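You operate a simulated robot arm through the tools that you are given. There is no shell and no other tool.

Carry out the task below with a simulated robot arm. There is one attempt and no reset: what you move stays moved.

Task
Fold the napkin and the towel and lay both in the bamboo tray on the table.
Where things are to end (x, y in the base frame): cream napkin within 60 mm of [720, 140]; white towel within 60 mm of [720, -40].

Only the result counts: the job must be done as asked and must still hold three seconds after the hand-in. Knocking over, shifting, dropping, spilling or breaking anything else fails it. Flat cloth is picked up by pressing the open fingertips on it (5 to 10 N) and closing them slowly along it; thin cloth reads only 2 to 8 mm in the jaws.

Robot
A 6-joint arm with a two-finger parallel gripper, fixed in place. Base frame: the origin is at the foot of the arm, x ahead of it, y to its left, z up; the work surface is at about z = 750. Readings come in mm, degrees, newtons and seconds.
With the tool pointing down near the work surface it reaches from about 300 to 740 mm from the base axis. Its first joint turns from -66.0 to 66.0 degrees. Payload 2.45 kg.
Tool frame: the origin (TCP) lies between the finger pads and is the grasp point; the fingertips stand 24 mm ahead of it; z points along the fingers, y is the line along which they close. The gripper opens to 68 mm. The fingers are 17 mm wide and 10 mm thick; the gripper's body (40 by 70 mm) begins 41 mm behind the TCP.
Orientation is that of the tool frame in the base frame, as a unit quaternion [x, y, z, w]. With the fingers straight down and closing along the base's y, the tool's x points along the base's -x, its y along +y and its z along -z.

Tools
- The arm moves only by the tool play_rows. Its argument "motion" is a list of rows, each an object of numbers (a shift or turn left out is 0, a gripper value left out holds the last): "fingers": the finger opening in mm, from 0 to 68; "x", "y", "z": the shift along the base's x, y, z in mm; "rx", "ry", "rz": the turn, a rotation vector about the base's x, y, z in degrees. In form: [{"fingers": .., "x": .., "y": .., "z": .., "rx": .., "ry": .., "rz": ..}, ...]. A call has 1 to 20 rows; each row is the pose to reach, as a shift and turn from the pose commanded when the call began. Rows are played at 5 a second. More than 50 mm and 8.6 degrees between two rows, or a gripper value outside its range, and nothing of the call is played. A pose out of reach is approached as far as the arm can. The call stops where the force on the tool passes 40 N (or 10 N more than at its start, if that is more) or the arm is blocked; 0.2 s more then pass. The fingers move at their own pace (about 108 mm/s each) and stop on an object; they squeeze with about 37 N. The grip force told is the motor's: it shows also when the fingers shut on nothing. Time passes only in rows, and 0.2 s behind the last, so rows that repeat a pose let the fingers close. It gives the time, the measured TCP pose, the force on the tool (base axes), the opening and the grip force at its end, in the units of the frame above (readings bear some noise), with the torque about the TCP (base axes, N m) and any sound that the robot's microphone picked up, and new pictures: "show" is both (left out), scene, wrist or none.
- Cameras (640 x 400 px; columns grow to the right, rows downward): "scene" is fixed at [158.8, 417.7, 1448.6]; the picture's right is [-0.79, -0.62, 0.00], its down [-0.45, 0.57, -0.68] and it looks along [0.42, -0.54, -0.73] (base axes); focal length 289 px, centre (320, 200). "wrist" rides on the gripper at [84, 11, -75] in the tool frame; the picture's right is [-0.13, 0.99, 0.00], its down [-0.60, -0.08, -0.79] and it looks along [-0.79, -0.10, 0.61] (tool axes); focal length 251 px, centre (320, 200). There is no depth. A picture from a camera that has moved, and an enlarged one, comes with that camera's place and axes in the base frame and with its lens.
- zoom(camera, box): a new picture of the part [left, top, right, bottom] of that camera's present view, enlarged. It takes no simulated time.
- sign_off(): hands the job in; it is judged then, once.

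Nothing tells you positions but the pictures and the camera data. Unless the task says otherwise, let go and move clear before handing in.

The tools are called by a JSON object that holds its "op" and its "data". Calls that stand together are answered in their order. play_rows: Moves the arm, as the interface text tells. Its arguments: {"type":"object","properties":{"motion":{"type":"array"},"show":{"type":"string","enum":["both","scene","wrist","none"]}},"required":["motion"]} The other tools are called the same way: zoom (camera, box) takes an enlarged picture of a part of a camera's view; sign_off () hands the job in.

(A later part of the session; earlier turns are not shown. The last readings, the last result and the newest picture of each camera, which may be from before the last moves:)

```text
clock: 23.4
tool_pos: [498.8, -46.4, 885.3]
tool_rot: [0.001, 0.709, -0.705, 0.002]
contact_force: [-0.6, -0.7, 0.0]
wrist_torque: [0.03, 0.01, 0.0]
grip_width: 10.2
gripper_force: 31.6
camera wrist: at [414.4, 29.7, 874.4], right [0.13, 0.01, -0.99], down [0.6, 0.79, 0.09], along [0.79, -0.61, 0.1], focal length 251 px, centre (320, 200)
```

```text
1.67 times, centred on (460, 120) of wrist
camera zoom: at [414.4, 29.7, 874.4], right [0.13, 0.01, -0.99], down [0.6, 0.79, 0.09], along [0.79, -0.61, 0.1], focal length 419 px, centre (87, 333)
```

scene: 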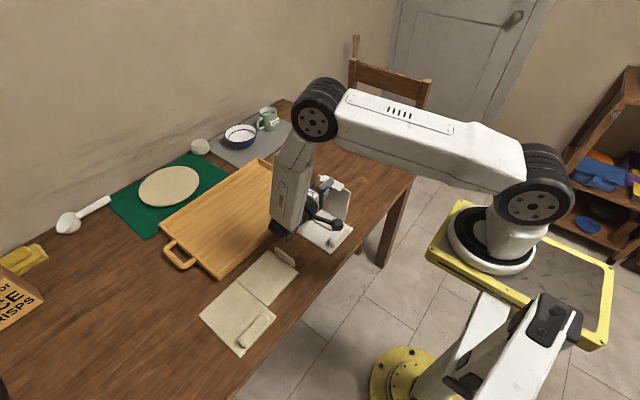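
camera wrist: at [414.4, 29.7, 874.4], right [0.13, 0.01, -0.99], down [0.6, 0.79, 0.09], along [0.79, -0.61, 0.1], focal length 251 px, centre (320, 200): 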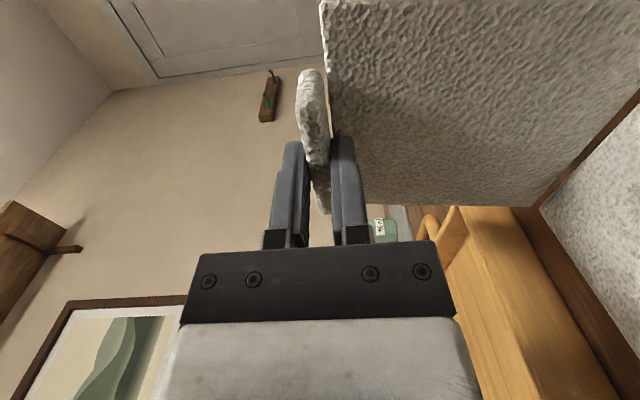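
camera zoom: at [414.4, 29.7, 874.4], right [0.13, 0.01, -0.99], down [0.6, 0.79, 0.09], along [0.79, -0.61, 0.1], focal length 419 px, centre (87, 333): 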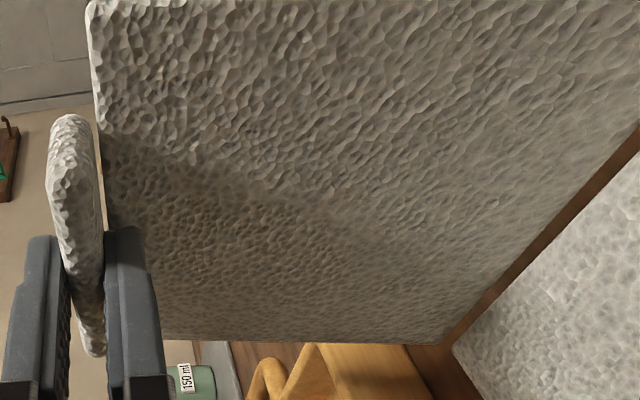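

The panel is at about 82° with no load and the base has stopped sliding. I take it 12° further, past vertical.

{"op": "play_rows", "data": {"motion": [{"fingers": 2, "y": 4.5, "z": -0.3, "rx": -2}, {"y": 8.9, "z": -0.8, "rx": -4}, {"y": 13.4, "z": -1.6, "rx": -6}, {"y": 17.7, "z": -2.5, "rx": -8}, {"y": 22.1, "z": -3.7, "rx": -10}, {"y": 26.4, "z": -4.9, "rx": -12}], "show": "both"}}

{"op": "zoom", "data": {"camera": "scene", "box": [230, 165, 380, 290]}}

{"op": "zoom", "data": {"camera": "wrist", "box": [280, 0, 640, 240]}}

```text
clock: 24.8
tool_pos: [496.2, -20.2, 879.7]
tool_rot: [0.0, -0.631, 0.775, -0.001]
contact_force: [-0.2, -0.9, 1.3]
wrist_torque: [0.03, 0.0, 0.02]
grip_width: 9.9
gripper_force: 31.0
camera wrist: at [413.4, 52.5, 854.0], right [0.13, -0.2, -0.97], down [0.6, 0.79, -0.08], along [0.79, -0.57, 0.23], focal length 251 px, centre (320, 200)
```

scene: 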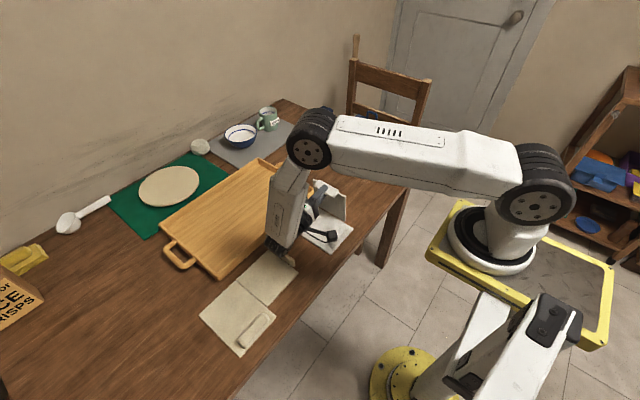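
wrist: 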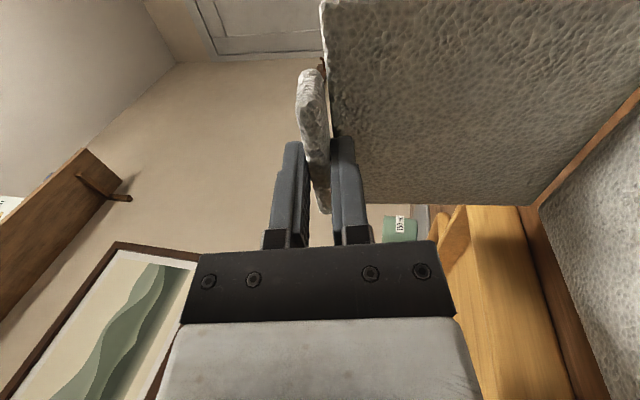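

```text
3.20 times, centred on (305, 228) of scene
camera zoom: at [158.8, 417.7, 1448.6], right [-0.79, -0.62, 0.0], down [-0.45, 0.57, -0.68], along [0.42, -0.54, -0.73], focal length 926 px, centre (368, 112)
```

zoom: 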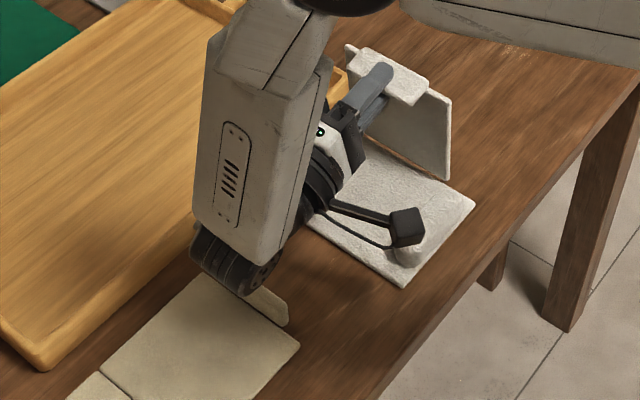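

```text
1.67 times, centred on (460, 120) of wrist
camera zoom: at [413.4, 52.5, 854.0], right [0.13, -0.2, -0.97], down [0.6, 0.79, -0.08], along [0.79, -0.57, 0.23], focal length 419 px, centre (87, 333)
```

zoom: 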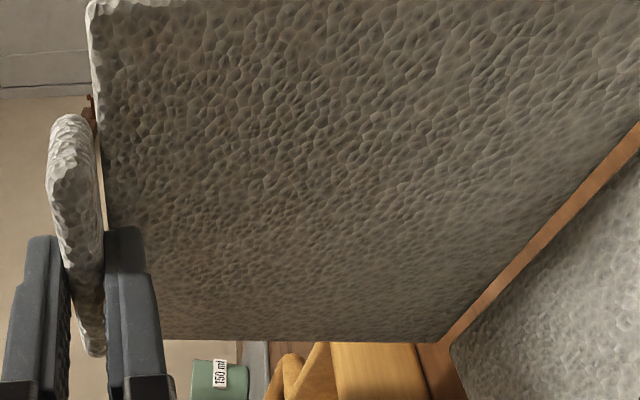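

The panel is at about 93°, just past vertical. I nudge it a few degrees more while staying clear of the napkin's tab.

{"op": "play_rows", "data": {"motion": [{"fingers": 2, "y": 4.3, "z": -1.3, "rx": -1.5}, {"y": 8.5, "z": -2.8, "rx": -3}, {"y": 8.5, "z": -2.8, "rx": -3}], "show": "scene"}}

{"op": "zoom", "data": {"camera": "scene", "box": [240, 190, 350, 280]}}

```text
clock: 25.6
tool_pos: [497.0, -10.2, 876.7]
tool_rot: [0.0, -0.611, 0.791, -0.001]
contact_force: [-0.3, -0.6, -0.1]
wrist_torque: [0.01, -0.02, -0.01]
grip_width: 10.2
gripper_force: 31.1
```

scene: 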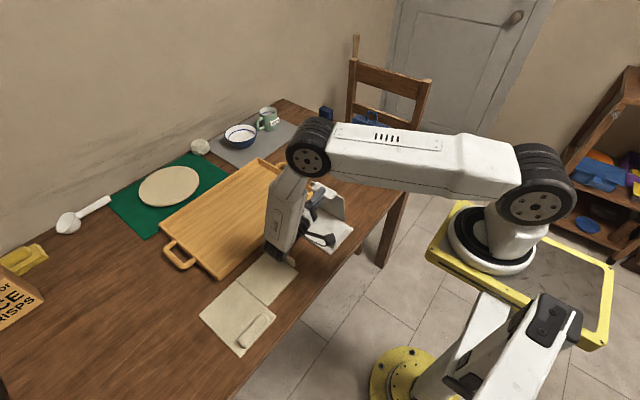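

```text
4.44 times, centred on (295, 235) of scene
camera zoom: at [158.8, 417.7, 1448.6], right [-0.79, -0.62, 0.0], down [-0.45, 0.57, -0.68], along [0.42, -0.54, -0.73], focal length 1286 px, centre (431, 44)
```

zoom: 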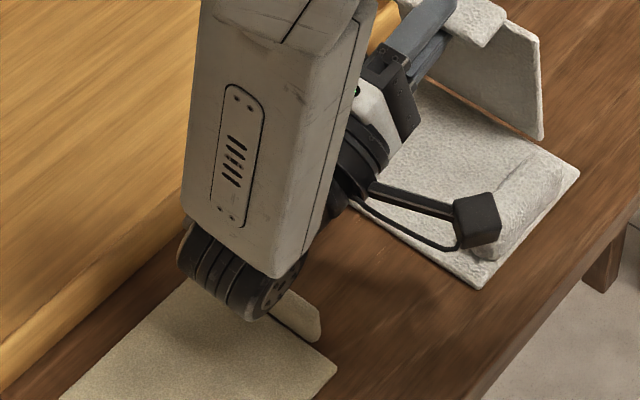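

The panel leans past vertical at about 97°. I release and draw back along +y, then up, so the panel can fall over onto the base half.

{"op": "play_rows", "data": {"motion": [{"fingers": 24}, {"fingers": 40}, {"fingers": 40, "y": 20, "z": -1}, {"y": 45, "z": 2}, {"y": 65, "z": 35}, {"y": 75, "z": 75}, {"y": 75, "z": 75}], "show": "both"}}

{"op": "zoom", "data": {"camera": "scene", "box": [240, 160, 380, 280]}}

```text
clock: 27.1
tool_pos: [501.9, 66.3, 953.7]
tool_rot: [0.0, -0.611, 0.792, -0.002]
contact_force: [0.5, -0.4, -0.6]
wrist_torque: [0.02, 0.02, -0.03]
grip_width: 40.5
gripper_force: 0.4
camera wrist: at [417.0, 135.9, 923.4], right [0.13, -0.25, -0.96], down [0.6, 0.79, -0.12], along [0.79, -0.56, 0.25], focal length 251 px, centre (320, 200)
```

scene: 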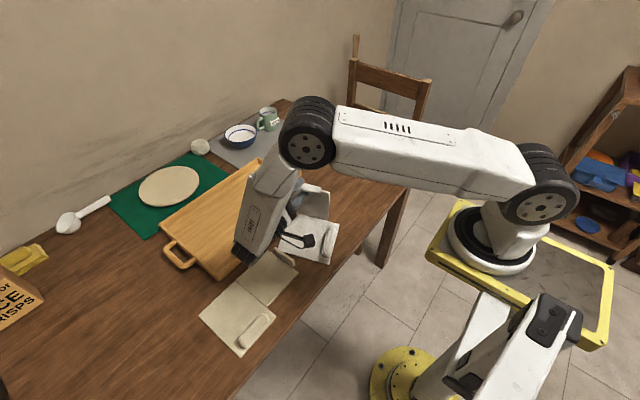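
wrist: 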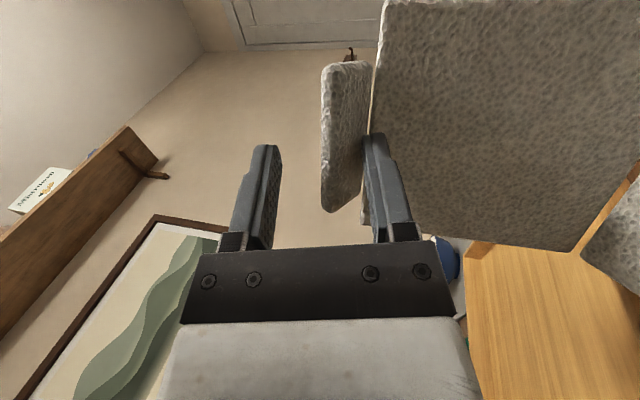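

```text
3.33 times, centred on (310, 220) of scene
camera zoom: at [158.8, 417.7, 1448.6], right [-0.79, -0.62, 0.0], down [-0.45, 0.57, -0.68], along [0.42, -0.54, -0.73], focal length 965 px, centre (353, 133)
```

zoom: 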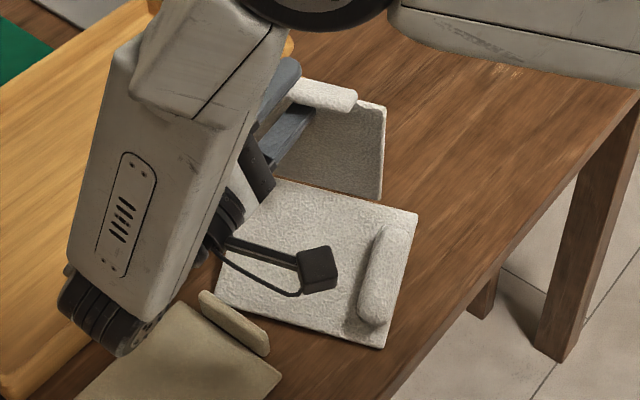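

The tab hooked on the lower finger, so the raise lifted and turned the towel with it. It now hangs on that finger past vertical. I'll look closely before lowering it back.

{"op": "zoom", "data": {"camera": "scene", "box": [280, 170, 350, 270]}}

{"op": "zoom", "data": {"camera": "wrist", "box": [220, 0, 640, 260]}}

```text
4.00 times, centred on (315, 220) of scene
camera zoom: at [158.8, 417.7, 1448.6], right [-0.79, -0.62, 0.0], down [-0.45, 0.57, -0.68], along [0.42, -0.54, -0.73], focal length 1158 px, centre (340, 120)
```

zoom: 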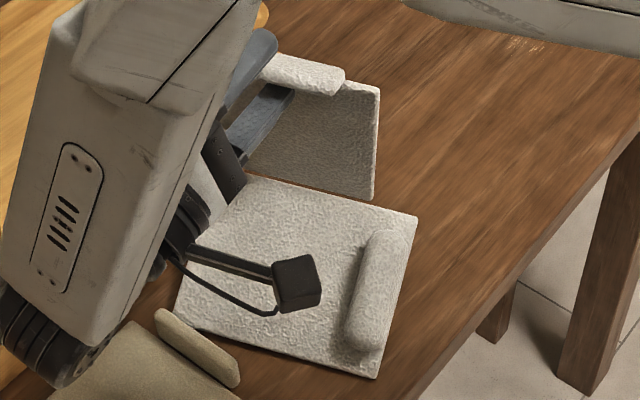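

```text
1.52 times, centred on (430, 130) of wrist
camera zoom: at [417.0, 135.9, 923.4], right [0.13, -0.25, -0.96], down [0.6, 0.79, -0.12], along [0.79, -0.56, 0.25], focal length 383 px, centre (152, 307)
```

zoom: 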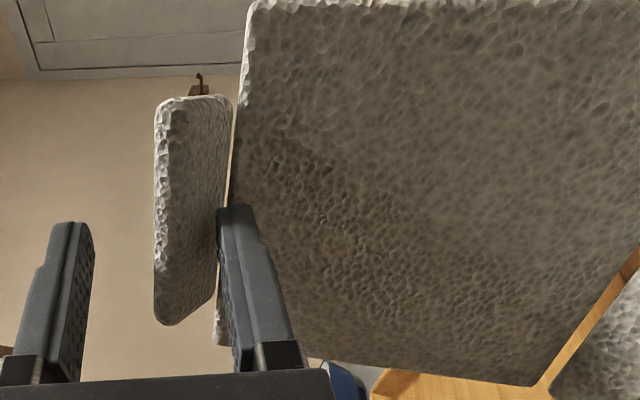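

The towel hangs from the lower finger with the crease about 65 mm up, yawed about 20°, and its far edge is near the napkin's tab, which hasn't moved. I shift it back in -y and lower until the crease rests on the table.

{"op": "play_rows", "data": {"motion": [{"fingers": 40, "y": -20}, {"y": -40}, {"y": -60}, {"y": -75}, {"y": -75, "z": -20}, {"y": -75, "z": -40}, {"y": -75, "z": -58}, {"y": -75, "z": -58}], "show": "both"}}

{"op": "zoom", "data": {"camera": "scene", "box": [270, 160, 380, 270]}}

{"op": "zoom", "data": {"camera": "wrist", "box": [220, 0, 640, 260]}}

```text
clock: 28.9
tool_pos: [498.0, -11.1, 893.4]
tool_rot: [-0.001, -0.611, 0.792, -0.002]
contact_force: [-0.4, -0.3, 0.3]
wrist_torque: [0.01, -0.01, -0.03]
grip_width: 39.9
gripper_force: 0.1
camera wrist: at [414.6, 60.1, 863.4], right [0.13, -0.25, -0.96], down [0.6, 0.79, -0.12], along [0.79, -0.56, 0.26], focal length 251 px, centre (320, 200)
```

scene: 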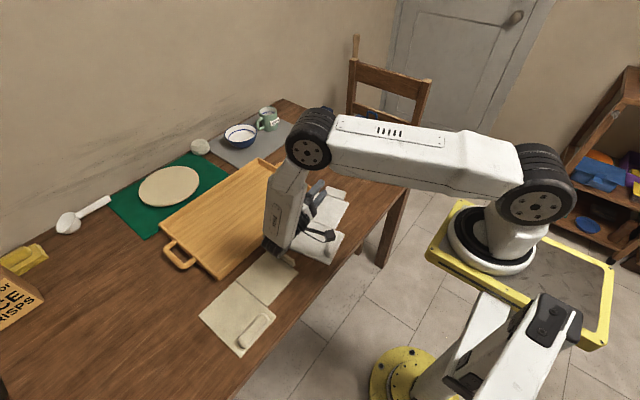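
wrist: 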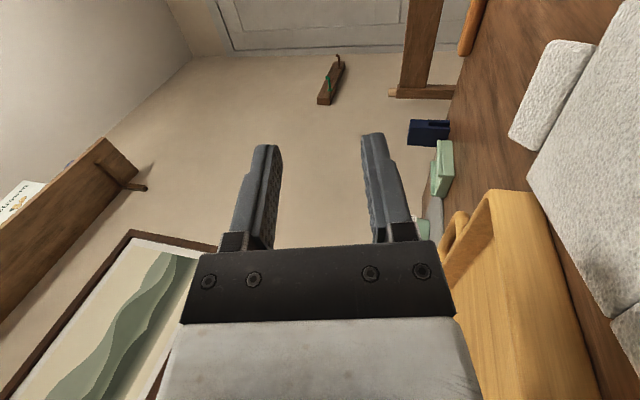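

```text
3.64 times, centred on (325, 215) of scene
camera zoom: at [158.8, 417.7, 1448.6], right [-0.79, -0.62, 0.0], down [-0.45, 0.57, -0.68], along [0.42, -0.54, -0.73], focal length 1052 px, centre (302, 146)
```

zoom: 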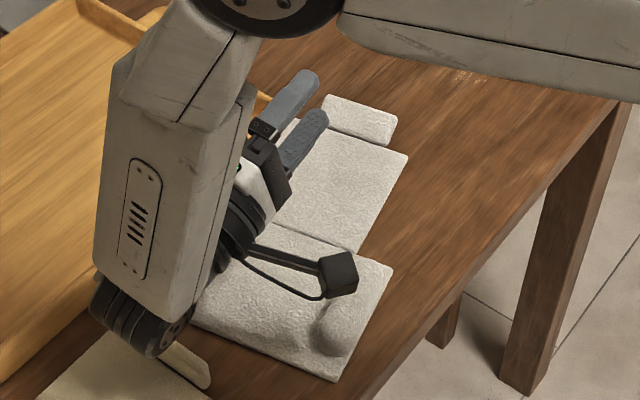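

```text
1.52 times, centred on (430, 130) of wrist
camera zoom: at [414.6, 60.1, 863.4], right [0.13, -0.25, -0.96], down [0.6, 0.79, -0.12], along [0.79, -0.56, 0.26], focal length 383 px, centre (152, 307)
```

zoom: 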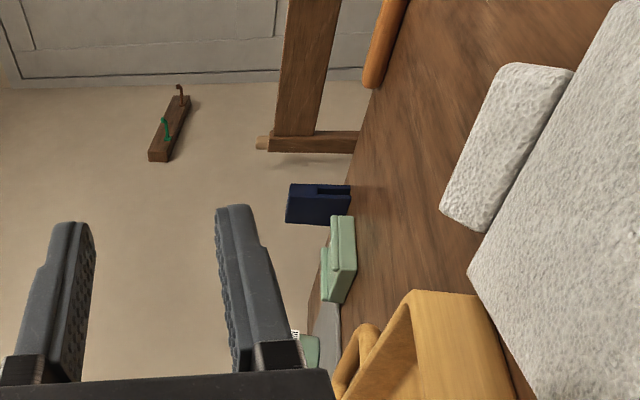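

The towel slipped off and lies flat again, yawed about 14° and shifted slightly in +y; nothing else moved. I'll bring the tool back to vertical above its tab, then straighten the towel and fold it again, this time lowering the panel on the open finger instead of lifting away.

{"op": "play_rows", "data": {"motion": [{"fingers": 68, "z": 20, "y": 0}, {"z": 40, "y": 0, "rx": 4}, {"z": 55, "y": -5, "rx": 12}, {"z": 65, "y": -12, "rx": 20}, {"z": 70, "y": -20, "rx": 28}, {"z": 70, "y": -30, "rx": 36}, {"z": 70, "y": -40, "rx": 44}, {"z": 70, "x": 3, "y": -50, "rx": 52}, {"z": 65, "x": 6, "y": -60, "rx": 60}, {"z": 60, "x": 9, "y": -70, "rx": 68}, {"z": 55, "x": 12, "y": -80, "rx": 76}, {"z": 50, "x": 15, "y": -90, "rx": 84}, {"z": 40, "x": 18, "y": -100, "rx": 92}, {"z": 30, "x": 22, "y": -110, "rx": 100}, {"z": 20, "x": 26, "y": -119, "rx": 104.7}, {"z": 20, "x": 26, "y": -119, "rx": 104.7}], "show": "both"}}

{"op": "zoom", "data": {"camera": "scene", "box": [270, 160, 380, 270]}}

{"op": "zoom", "data": {"camera": "wrist", "box": [250, 0, 500, 150]}}

```text
clock: 32.4
tool_pos: [524.7, -131.5, 913.3]
tool_rot: [0.002, 1.0, 0.001, 0.001]
contact_force: [-0.2, 0.2, 0.1]
wrist_torque: [0.0, -0.02, -0.01]
grip_width: 68.0
gripper_force: 0.0
camera wrist: at [441.8, -118.9, 990.2], right [0.13, 0.99, 0.0], down [0.6, -0.08, 0.79], along [0.79, -0.1, -0.61], focal length 251 px, centre (320, 200)
```

scene: 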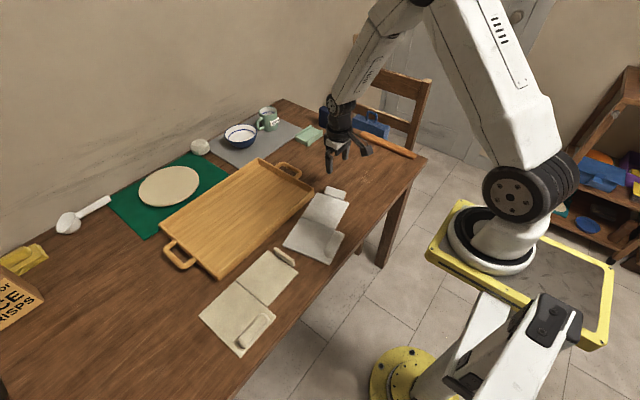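
wrist: 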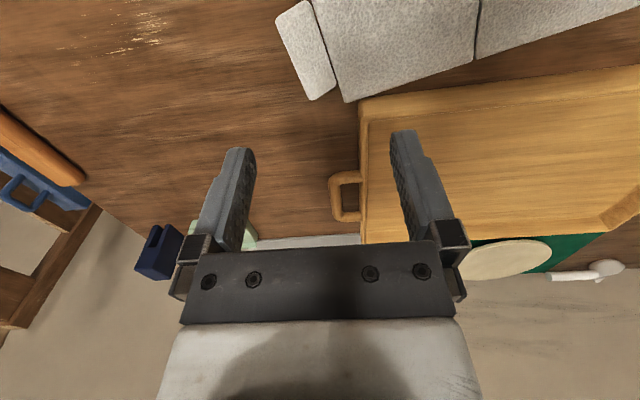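

```text
3.64 times, centred on (325, 215) of scene
camera zoom: at [158.8, 417.7, 1448.6], right [-0.79, -0.62, 0.0], down [-0.45, 0.57, -0.68], along [0.42, -0.54, -0.73], focal length 1052 px, centre (302, 146)
```

zoom: 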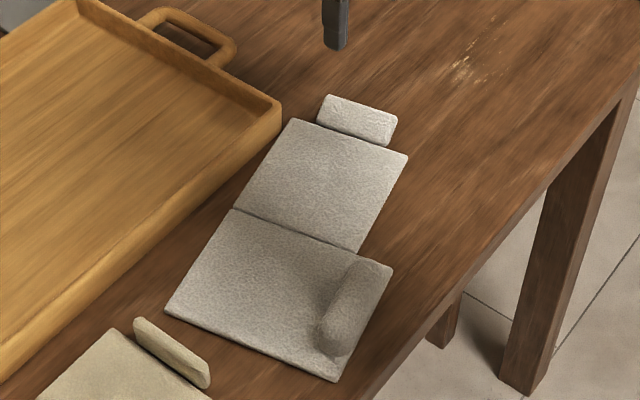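

```text
2.56 times, centred on (375, 75) of wrist
camera zoom: at [441.8, -118.9, 990.2], right [0.13, 0.99, 0.0], down [0.6, -0.08, 0.79], along [0.79, -0.1, -0.61], focal length 644 px, centre (179, 520)
```

zoom: 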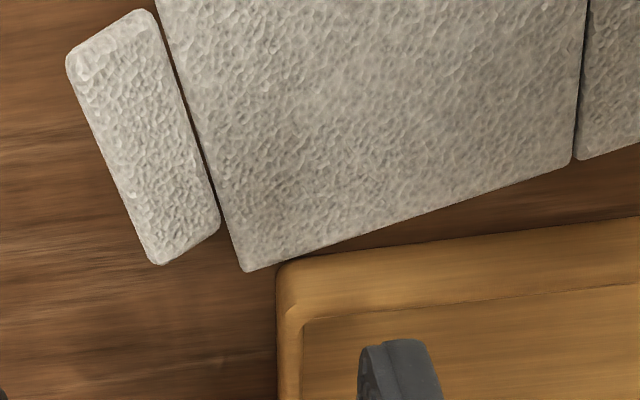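

The tab is no longer standing; it seems to have swung outward and lies nearly flat beside the panel. I'll look at it more closely.

{"op": "zoom", "data": {"camera": "scene", "box": [315, 175, 355, 210]}}

{"op": "zoom", "data": {"camera": "wrist", "box": [265, 0, 365, 110]}}

{"op": "zoom", "data": {"camera": "scene", "box": [270, 225, 310, 275]}}

```text
11.43 times, centred on (335, 192) of scene
camera zoom: at [158.8, 417.7, 1448.6], right [-0.79, -0.62, 0.0], down [-0.45, 0.57, -0.68], along [0.42, -0.54, -0.73], focal length 3307 px, centre (149, 286)
```

zoom: 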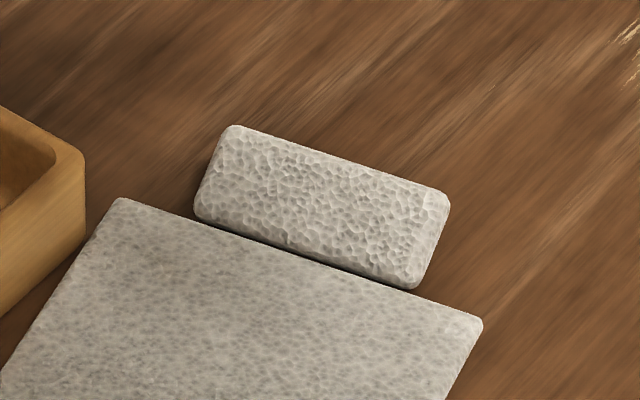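

```text
3.64 times, centred on (315, 55) of wrist
camera zoom: at [441.8, -118.9, 990.2], right [0.13, 0.99, 0.0], down [0.6, -0.08, 0.79], along [0.79, -0.1, -0.61], focal length 914 px, centre (338, 727)
```

zoom: 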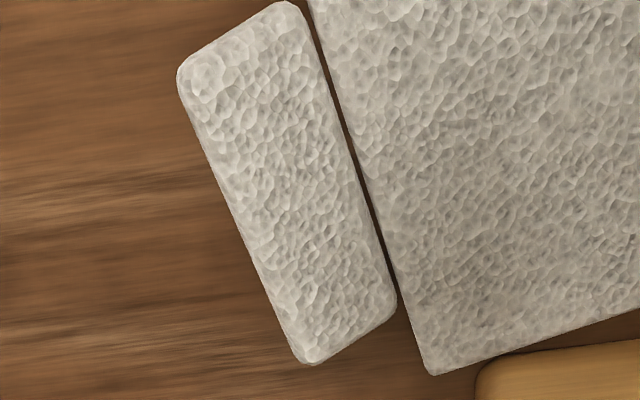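

```text
8.00 times, centred on (290, 250) of scene
camera zoom: at [158.8, 417.7, 1448.6], right [-0.79, -0.62, 0.0], down [-0.45, 0.57, -0.68], along [0.42, -0.54, -0.73], focal length 2315 px, centre (560, -200)
```

zoom: 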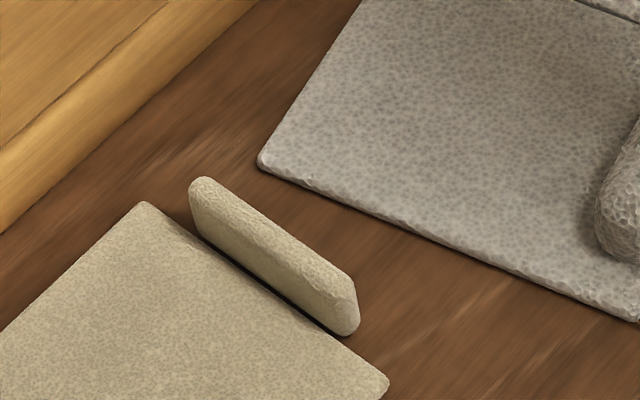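

The towel's lip is hinged and now lies flat: about 80×27 mm, centred near (536, -140), yaw about 14°. I'll align the open fingers across its width, turned 14° and low over it, so I can grip its long edges.

{"op": "play_rows", "data": {"motion": [{"fingers": 50, "x": 4, "y": -3, "z": -30, "rz": 5}, {"x": 8, "y": -6, "z": -60, "rz": 10}, {"x": 11.5, "y": -8.5, "z": -90, "rz": 14.3}, {"x": 11.5, "y": -8.5, "z": -113, "rz": 14.3}, {"x": 11.5, "y": -8.5, "z": -113, "rz": 14.3}], "show": "both"}}

{"op": "zoom", "data": {"camera": "wrist", "box": [200, 20, 440, 190]}}

```text
clock: 33.5
tool_pos: [537.6, -136.8, 802.1]
tool_rot: [-0.124, 0.992, 0.001, 0.0]
contact_force: [0.0, -0.5, -0.4]
wrist_torque: [0.0, -0.01, -0.02]
grip_width: 50.1
gripper_force: 0.2
camera wrist: at [453.2, -146.4, 876.8], right [-0.12, 0.99, 0.0], down [0.6, 0.07, 0.79], along [0.79, 0.09, -0.61], focal length 251 px, centre (320, 200)
```

scene: 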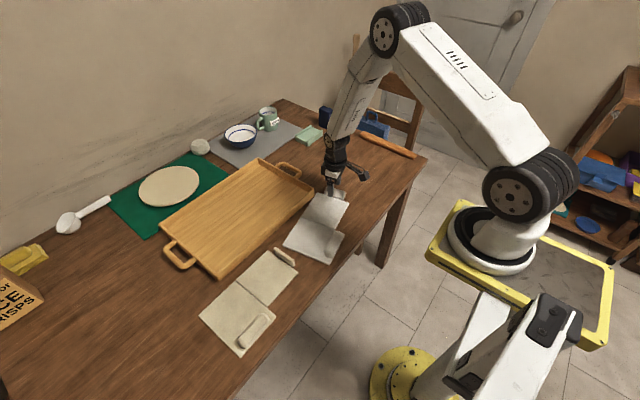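
wrist: 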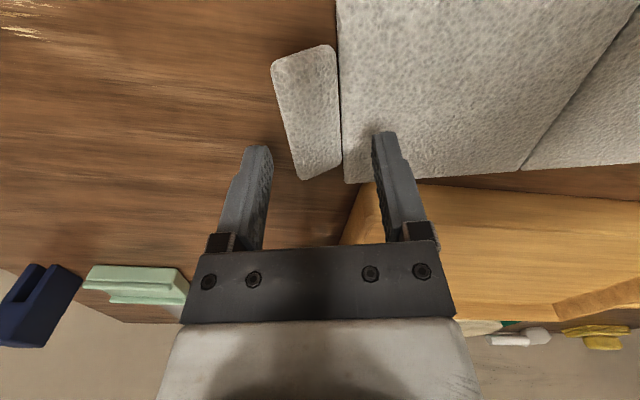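

```text
2.35 times, centred on (320, 105) of wrist
camera zoom: at [453.2, -146.4, 876.8], right [-0.12, 0.99, 0.0], down [0.6, 0.07, 0.79], along [0.79, 0.09, -0.61], focal length 592 px, centre (320, 424)
```

zoom: 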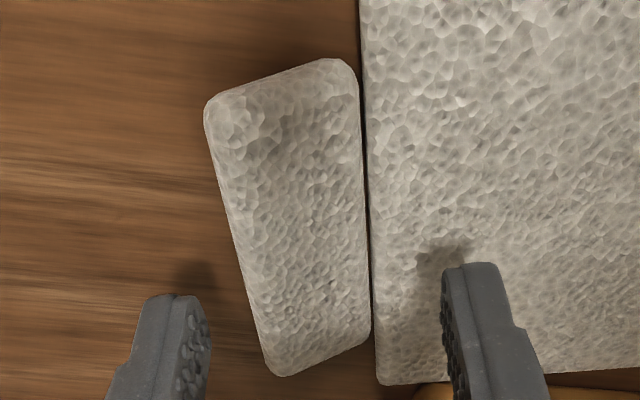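

The fingers sit about 4 mm too far toward the panel side. I correct that and descend gently until I feel the panel under the inner fingertip.

{"op": "play_rows", "data": {"motion": [{"fingers": 50, "x": 1.1, "y": -4.3, "z": -8}, {"x": 1.1, "y": -4.3, "z": -16}, {"x": 1.1, "y": -4.3, "z": -20}, {"x": 1.1, "y": -4.3, "z": -21}], "show": "wrist"}}

{"op": "zoom", "data": {"camera": "wrist", "box": [200, 40, 440, 210]}}

```text
clock: 34.5
tool_pos: [537.6, -142.1, 780.1]
tool_rot: [-0.123, 0.992, 0.001, 0.001]
contact_force: [-2.1, -3.1, 6.5]
wrist_torque: [0.13, 0.08, 0.08]
grip_width: 48.1
gripper_force: 0.0
camera wrist: at [454.1, -151.4, 855.5], right [-0.12, 0.99, 0.0], down [0.6, 0.07, 0.79], along [0.79, 0.09, -0.61], focal length 251 px, centre (320, 200)
```

wrist: 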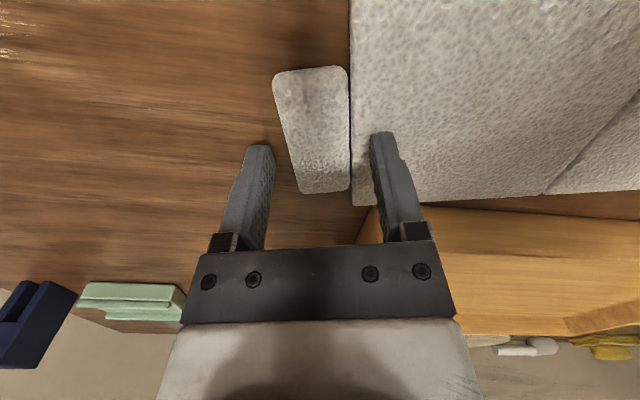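

```text
2.35 times, centred on (320, 125) of wrist
camera zoom: at [454.1, -151.4, 855.5], right [-0.12, 0.99, 0.0], down [0.6, 0.07, 0.79], along [0.79, 0.09, -0.61], focal length 592 px, centre (320, 376)
```

zoom: 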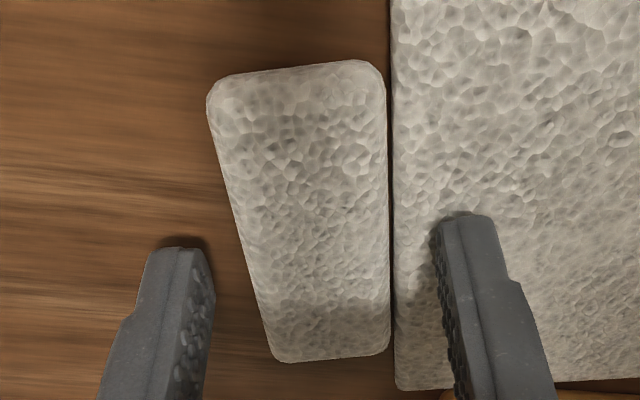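

The inner fingertip touches the panel at TCP z≈780, so the panel's top is at about 756. I ease off slightly and close slowly across the lip.

{"op": "play_rows", "data": {"motion": [{"fingers": 46, "z": 0.6}, {"fingers": 42, "z": 0.6}, {"fingers": 38, "z": 0.6}, {"fingers": 35, "z": 0.6}, {"fingers": 32, "z": 0.6}, {"fingers": 29, "z": 0.6}, {"fingers": 26, "z": 0.6}, {"fingers": 23, "z": 0.6}, {"fingers": 20, "z": 0.6}, {"fingers": 20, "z": 0.6}], "show": "both"}}

{"op": "zoom", "data": {"camera": "wrist", "box": [200, 40, 440, 210]}}

{"op": "zoom", "data": {"camera": "scene", "box": [300, 160, 370, 230]}}

```text
clock: 36.8
tool_pos: [537.6, -141.1, 781.3]
tool_rot: [-0.124, 0.992, -0.001, -0.001]
contact_force: [-0.1, 0.0, 0.6]
wrist_torque: [0.03, -0.01, -0.15]
grip_width: 29.3
gripper_force: 37.5
camera wrist: at [453.6, -151.0, 856.1], right [-0.12, 0.99, 0.0], down [0.6, 0.07, 0.79], along [0.79, 0.09, -0.61], focal length 251 px, centre (320, 200)
```

scene: 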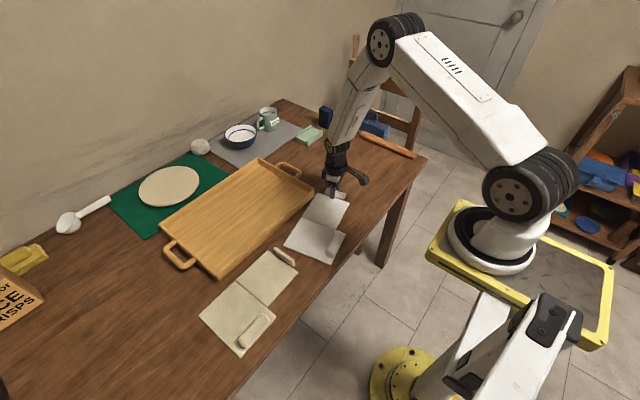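
wrist: 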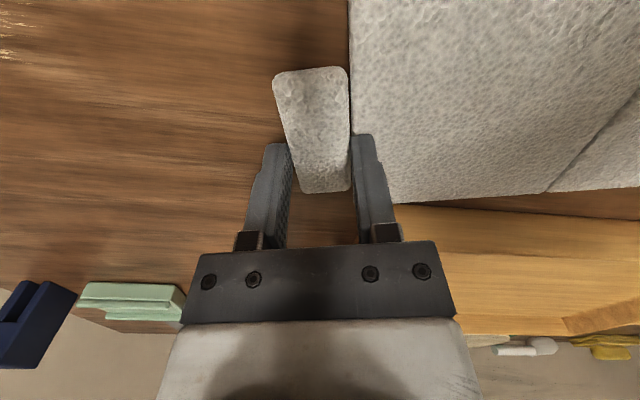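

```text
2.35 times, centred on (320, 125) of wrist
camera zoom: at [453.6, -151.0, 856.1], right [-0.12, 0.99, 0.0], down [0.6, 0.07, 0.79], along [0.79, 0.09, -0.61], focal length 592 px, centre (320, 376)
```

zoom: 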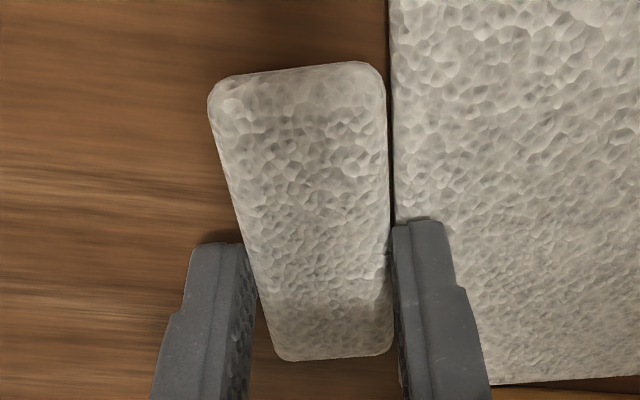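

```text
5.71 times, centred on (335, 195) of scene
camera zoom: at [158.8, 417.7, 1448.6], right [-0.79, -0.62, 0.0], down [-0.45, 0.57, -0.68], along [0.42, -0.54, -0.73], focal length 1654 px, centre (234, 229)
```

zoom: 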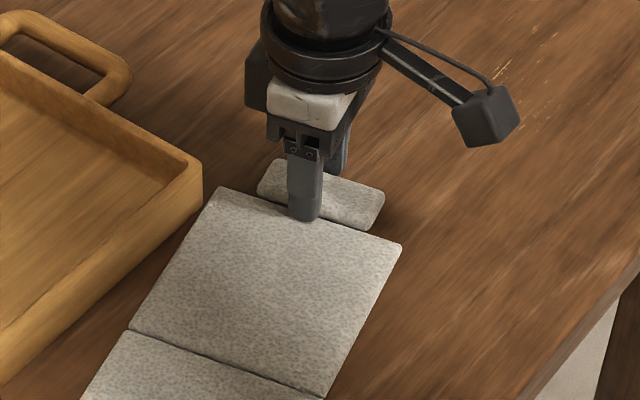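

The lip is held across its width at 29 mm with full grip force. I lift a short arc around the crease, with the axis turned 14°, to see whether the flap follows.

{"op": "play_rows", "data": {"motion": [{"fingers": 20, "x": -0.25, "y": 1.0, "z": 4.7, "rx": -1.94, "ry": -0.49}, {"x": -0.51, "y": 2.0, "z": 9.3, "rx": -3.88, "ry": -0.98}, {"x": -0.84, "y": 3.3, "z": 13.9, "rx": -5.81, "ry": -1.48}, {"x": -1.18, "y": 4.63, "z": 18.4, "rx": -7.75, "ry": -1.97}, {"x": -1.6, "y": 6.2, "z": 22.9, "rx": -9.69, "ry": -2.46}, {"x": -2.0, "y": 7.88, "z": 27.3, "rx": -11.63, "ry": -2.95}], "show": "both"}}

{"op": "zoom", "data": {"camera": "wrist", "box": [200, 40, 440, 210]}}

{"op": "zoom", "data": {"camera": "scene", "box": [280, 160, 370, 260]}}

```text
clock: 38.1
tool_pos: [533.5, -133.8, 807.9]
tool_rot: [-0.123, 0.987, -0.104, 0.013]
contact_force: [0.7, -0.9, 0.0]
wrist_torque: [0.0, 0.01, -0.02]
grip_width: 29.8
gripper_force: 37.1
camera wrist: at [446.0, -128.5, 879.2], right [-0.11, 0.97, -0.21], down [0.56, 0.23, 0.79], along [0.82, -0.03, -0.57], focal length 251 px, centre (320, 200)
```

scene: 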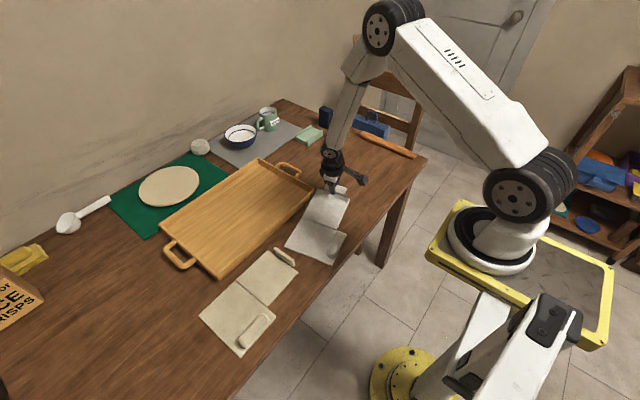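
wrist: 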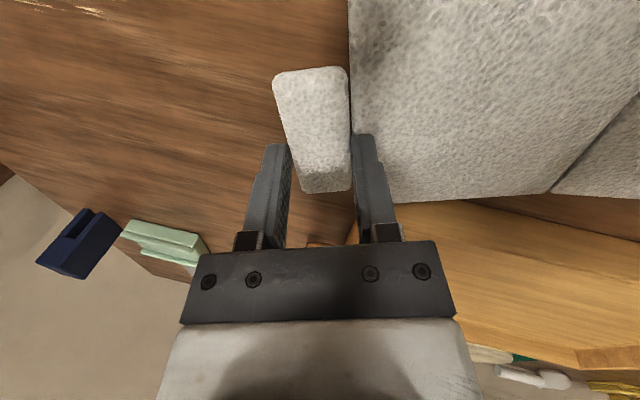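

```text
2.35 times, centred on (320, 125) of wrist
camera zoom: at [446.0, -128.5, 879.2], right [-0.11, 0.97, -0.21], down [0.56, 0.23, 0.79], along [0.82, -0.03, -0.57], focal length 592 px, centre (320, 376)
```

zoom: 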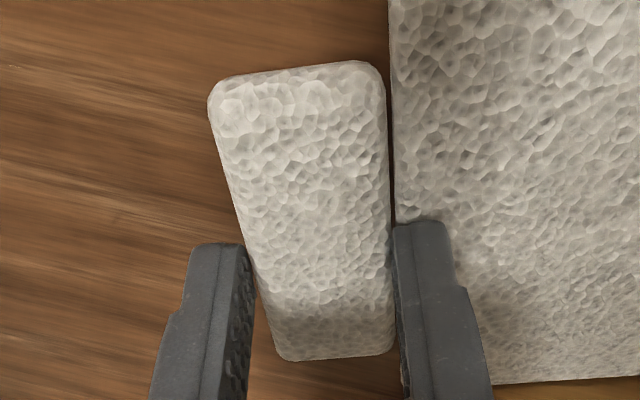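

```text
4.00 times, centred on (325, 210) of scene
camera zoom: at [158.8, 417.7, 1448.6], right [-0.79, -0.62, 0.0], down [-0.45, 0.57, -0.68], along [0.42, -0.54, -0.73], focal length 1158 px, centre (300, 160)
```

zoom: 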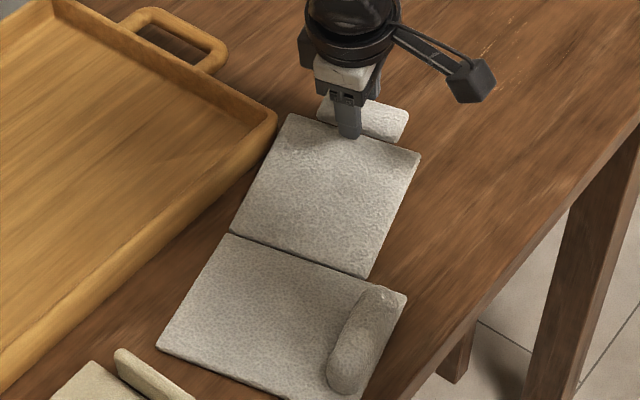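

The grip holds and the flap follows. Now I test whether the lip can bend the other way, with the flap rising while the tool keeps its tilt; if it can, I won't need the awkward wrist pose.

{"op": "play_rows", "data": {"motion": [{"fingers": 20, "x": -0.4, "y": 1.5, "z": 6.0}, {"x": -0.79, "y": 3.1, "z": 12.1}, {"x": -1.35, "y": 5.3, "z": 18.0}, {"x": -1.9, "y": 7.46, "z": 23.7}, {"x": -1.9, "y": 7.46, "z": 23.7}], "show": "both"}}

{"op": "zoom", "data": {"camera": "wrist", "box": [200, 0, 640, 240]}}

{"op": "zoom", "data": {"camera": "scene", "box": [280, 160, 370, 260]}}

```text
clock: 39.4
tool_pos: [531.1, -125.4, 831.4]
tool_rot: [-0.123, 0.987, -0.104, 0.013]
contact_force: [-0.4, -1.4, 0.1]
wrist_torque: [-0.01, 0.06, -0.01]
grip_width: 29.7
gripper_force: 37.0
camera wrist: at [444.3, -121.3, 902.9], right [-0.11, 0.97, -0.21], down [0.56, 0.23, 0.79], along [0.82, -0.03, -0.57], focal length 251 px, centre (320, 200)
```

scene: 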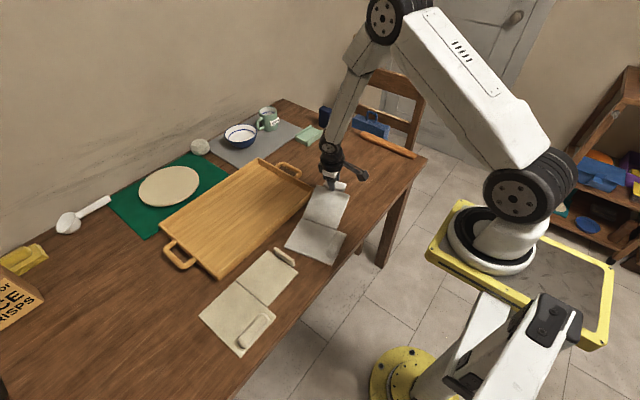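
wrist: 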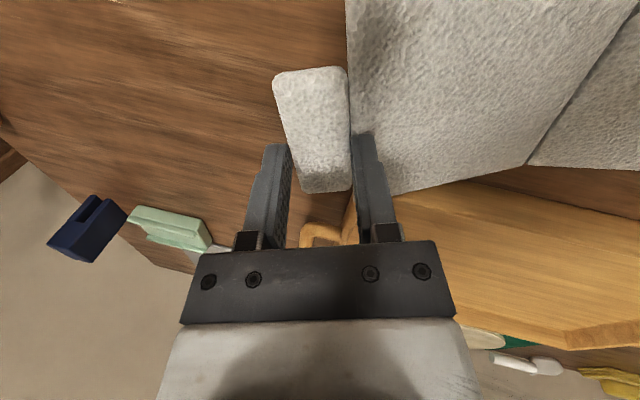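

```text
1.45 times, centred on (420, 120) of wrist
camera zoom: at [444.3, -121.3, 902.9], right [-0.11, 0.97, -0.21], down [0.56, 0.23, 0.79], along [0.82, -0.03, -0.57], focal length 366 px, centre (174, 316)
```

zoom: 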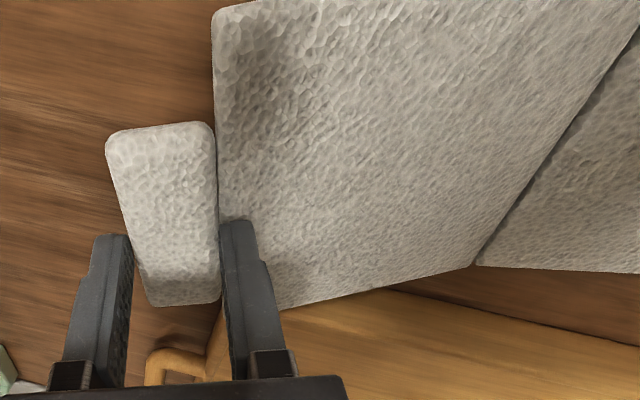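

```text
4.00 times, centred on (325, 210) of scene
camera zoom: at [158.8, 417.7, 1448.6], right [-0.79, -0.62, 0.0], down [-0.45, 0.57, -0.68], along [0.42, -0.54, -0.73], focal length 1158 px, centre (300, 160)
```

zoom: 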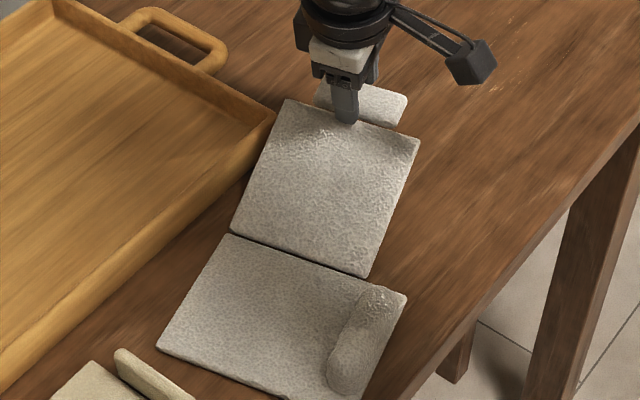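

The lip bends backward freely, so I can fold with a nearly upright tool and keep the hand outside the fold. First I drag the towel back while holding it (-25, -50 mm, turning -10°) for more room from the napkin and tray.

{"op": "play_rows", "data": {"motion": [{"fingers": 20, "x": -3, "y": -6}, {"x": -6, "y": -14, "rz": -2}, {"x": -10, "y": -22, "rz": -4}, {"x": -15, "y": -30, "rz": -6}, {"x": -20, "y": -40, "rz": -8}, {"x": -25, "y": -50, "rz": -10}, {"x": -25, "y": -50, "rz": -10}], "show": "both"}}

{"op": "zoom", "data": {"camera": "scene", "box": [270, 150, 390, 260]}}

```text
clock: 41.0
tool_pos: [507.1, -177.0, 831.3]
tool_rot: [-0.036, 0.994, -0.104, 0.004]
contact_force: [-0.2, 1.2, 0.2]
wrist_torque: [-0.03, -0.02, -0.01]
grip_width: 29.5
gripper_force: 36.9
camera wrist: at [421.5, -156.3, 903.3], right [0.06, 0.98, -0.21], down [0.6, 0.13, 0.79], along [0.8, -0.17, -0.57], focal length 251 px, centre (320, 200)
```

scene: 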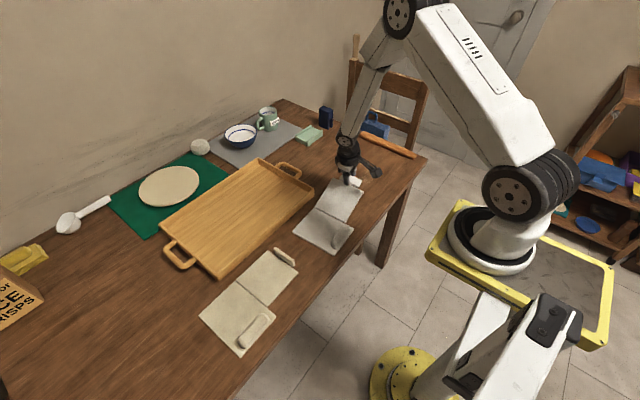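
wrist: 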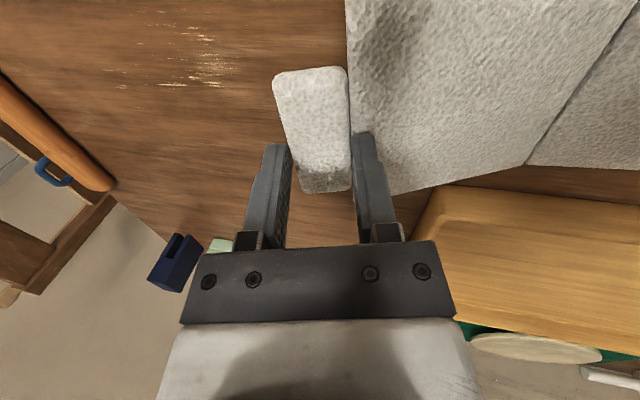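

```text
3.64 times, centred on (330, 205) of scene
camera zoom: at [158.8, 417.7, 1448.6], right [-0.79, -0.62, 0.0], down [-0.45, 0.57, -0.68], along [0.42, -0.54, -0.73], focal length 1052 px, centre (284, 182)
```

zoom: 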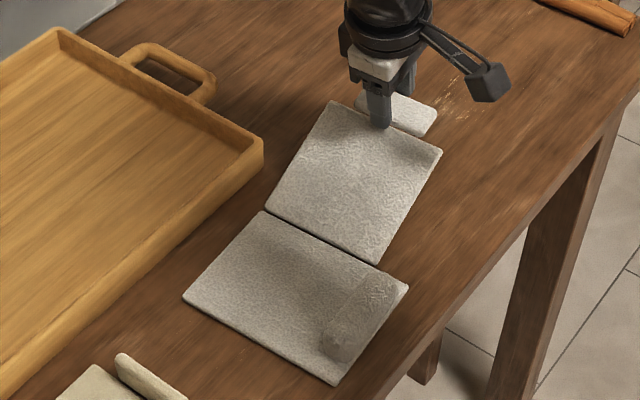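

The towel is now nearly straight, with the crease at about (500, -57) and yaw about 4.5°. I continue the arc to 71° with the tool kept at its slight tilt.

{"op": "play_rows", "data": {"motion": [{"fingers": 20, "x": -0.4, "y": 5.5, "z": 11.3}, {"x": -1.0, "y": 12.1, "z": 22.0}, {"x": -1.6, "y": 19.8, "z": 31.8}, {"x": -2.3, "y": 28.5, "z": 40.8}, {"x": -3.1, "y": 38.1, "z": 48.9}, {"x": -3.9, "y": 48.5, "z": 55.9}, {"x": -4.8, "y": 59.4, "z": 61.8}, {"x": -5.7, "y": 71.0, "z": 66.5}, {"x": -5.7, "y": 71.0, "z": 66.5}], "show": "both"}}

{"op": "zoom", "data": {"camera": "scene", "box": [270, 130, 390, 260]}}

{"op": "zoom", "data": {"camera": "wrist", "box": [200, 0, 640, 240]}}

```text
clock: 43.0
tool_pos: [503.7, -104.9, 899.0]
tool_rot: [-0.036, 0.994, -0.104, 0.005]
contact_force: [0.3, -7.9, 20.6]
wrist_torque: [-0.16, 0.15, 0.19]
grip_width: 29.8
gripper_force: 36.8
camera wrist: at [417.8, -85.8, 970.2], right [0.06, 0.98, -0.21], down [0.59, 0.13, 0.79], along [0.8, -0.17, -0.57], focal length 251 px, centre (320, 200)
```

scene: 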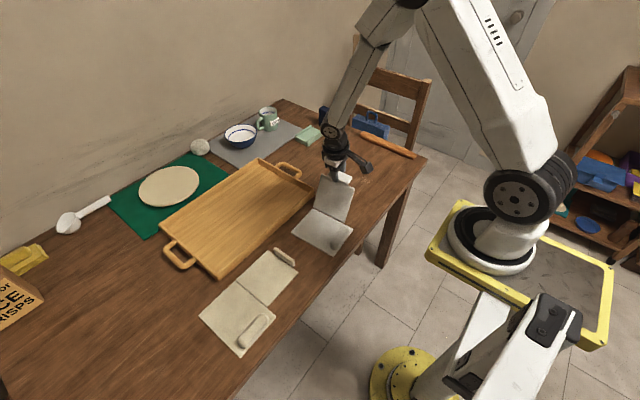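
wrist: 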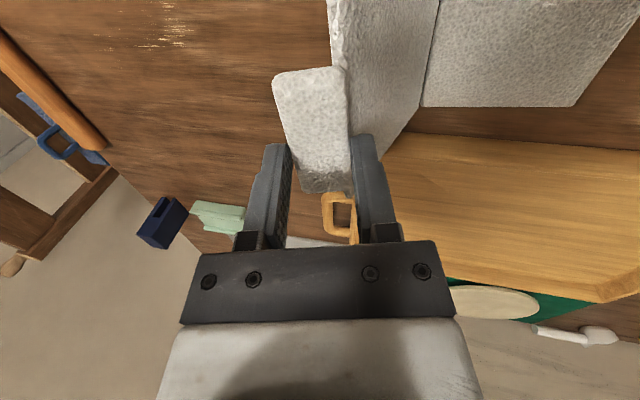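

```text
3.08 times, centred on (330, 195) of scene
camera zoom: at [158.5, 417.6, 1448.7], right [-0.79, -0.62, 0.0], down [-0.45, 0.57, -0.68], along [0.42, -0.54, -0.73], focal length 890 px, centre (289, 215)
```

zoom: 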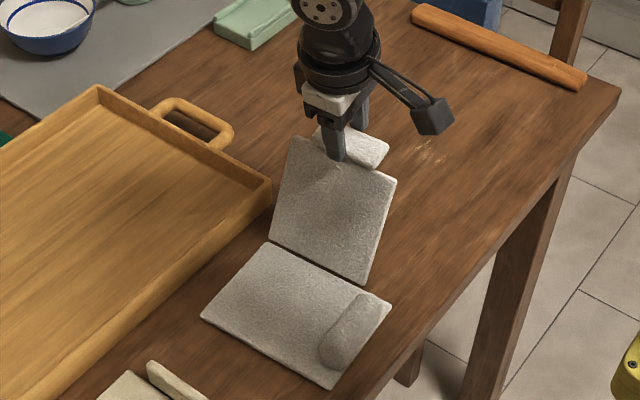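

```text
1.45 times, centred on (420, 120) of wrist
camera zoom: at [417.8, -85.8, 970.2], right [0.06, 0.98, -0.21], down [0.59, 0.13, 0.79], along [0.8, -0.17, -0.57], focal length 366 px, centre (174, 316)
```

zoom: 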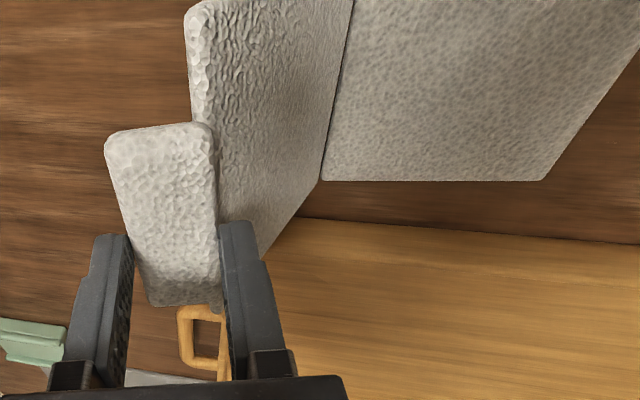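

I read about 20 N pushing up on the tool here, so something is loaded. I ease upward a little and re-read before continuing.

{"op": "play_rows", "data": {"motion": [{"fingers": 20, "z": 1}, {"z": 2}, {"z": 2}], "show": "none"}}

```text
clock: 43.8
tool_pos: [500.2, -105.5, 897.2]
tool_rot: [-0.036, 0.994, -0.103, 0.002]
contact_force: [-0.7, -0.1, -0.2]
wrist_torque: [-0.01, -0.11, -0.04]
grip_width: 29.6
gripper_force: 37.4
```

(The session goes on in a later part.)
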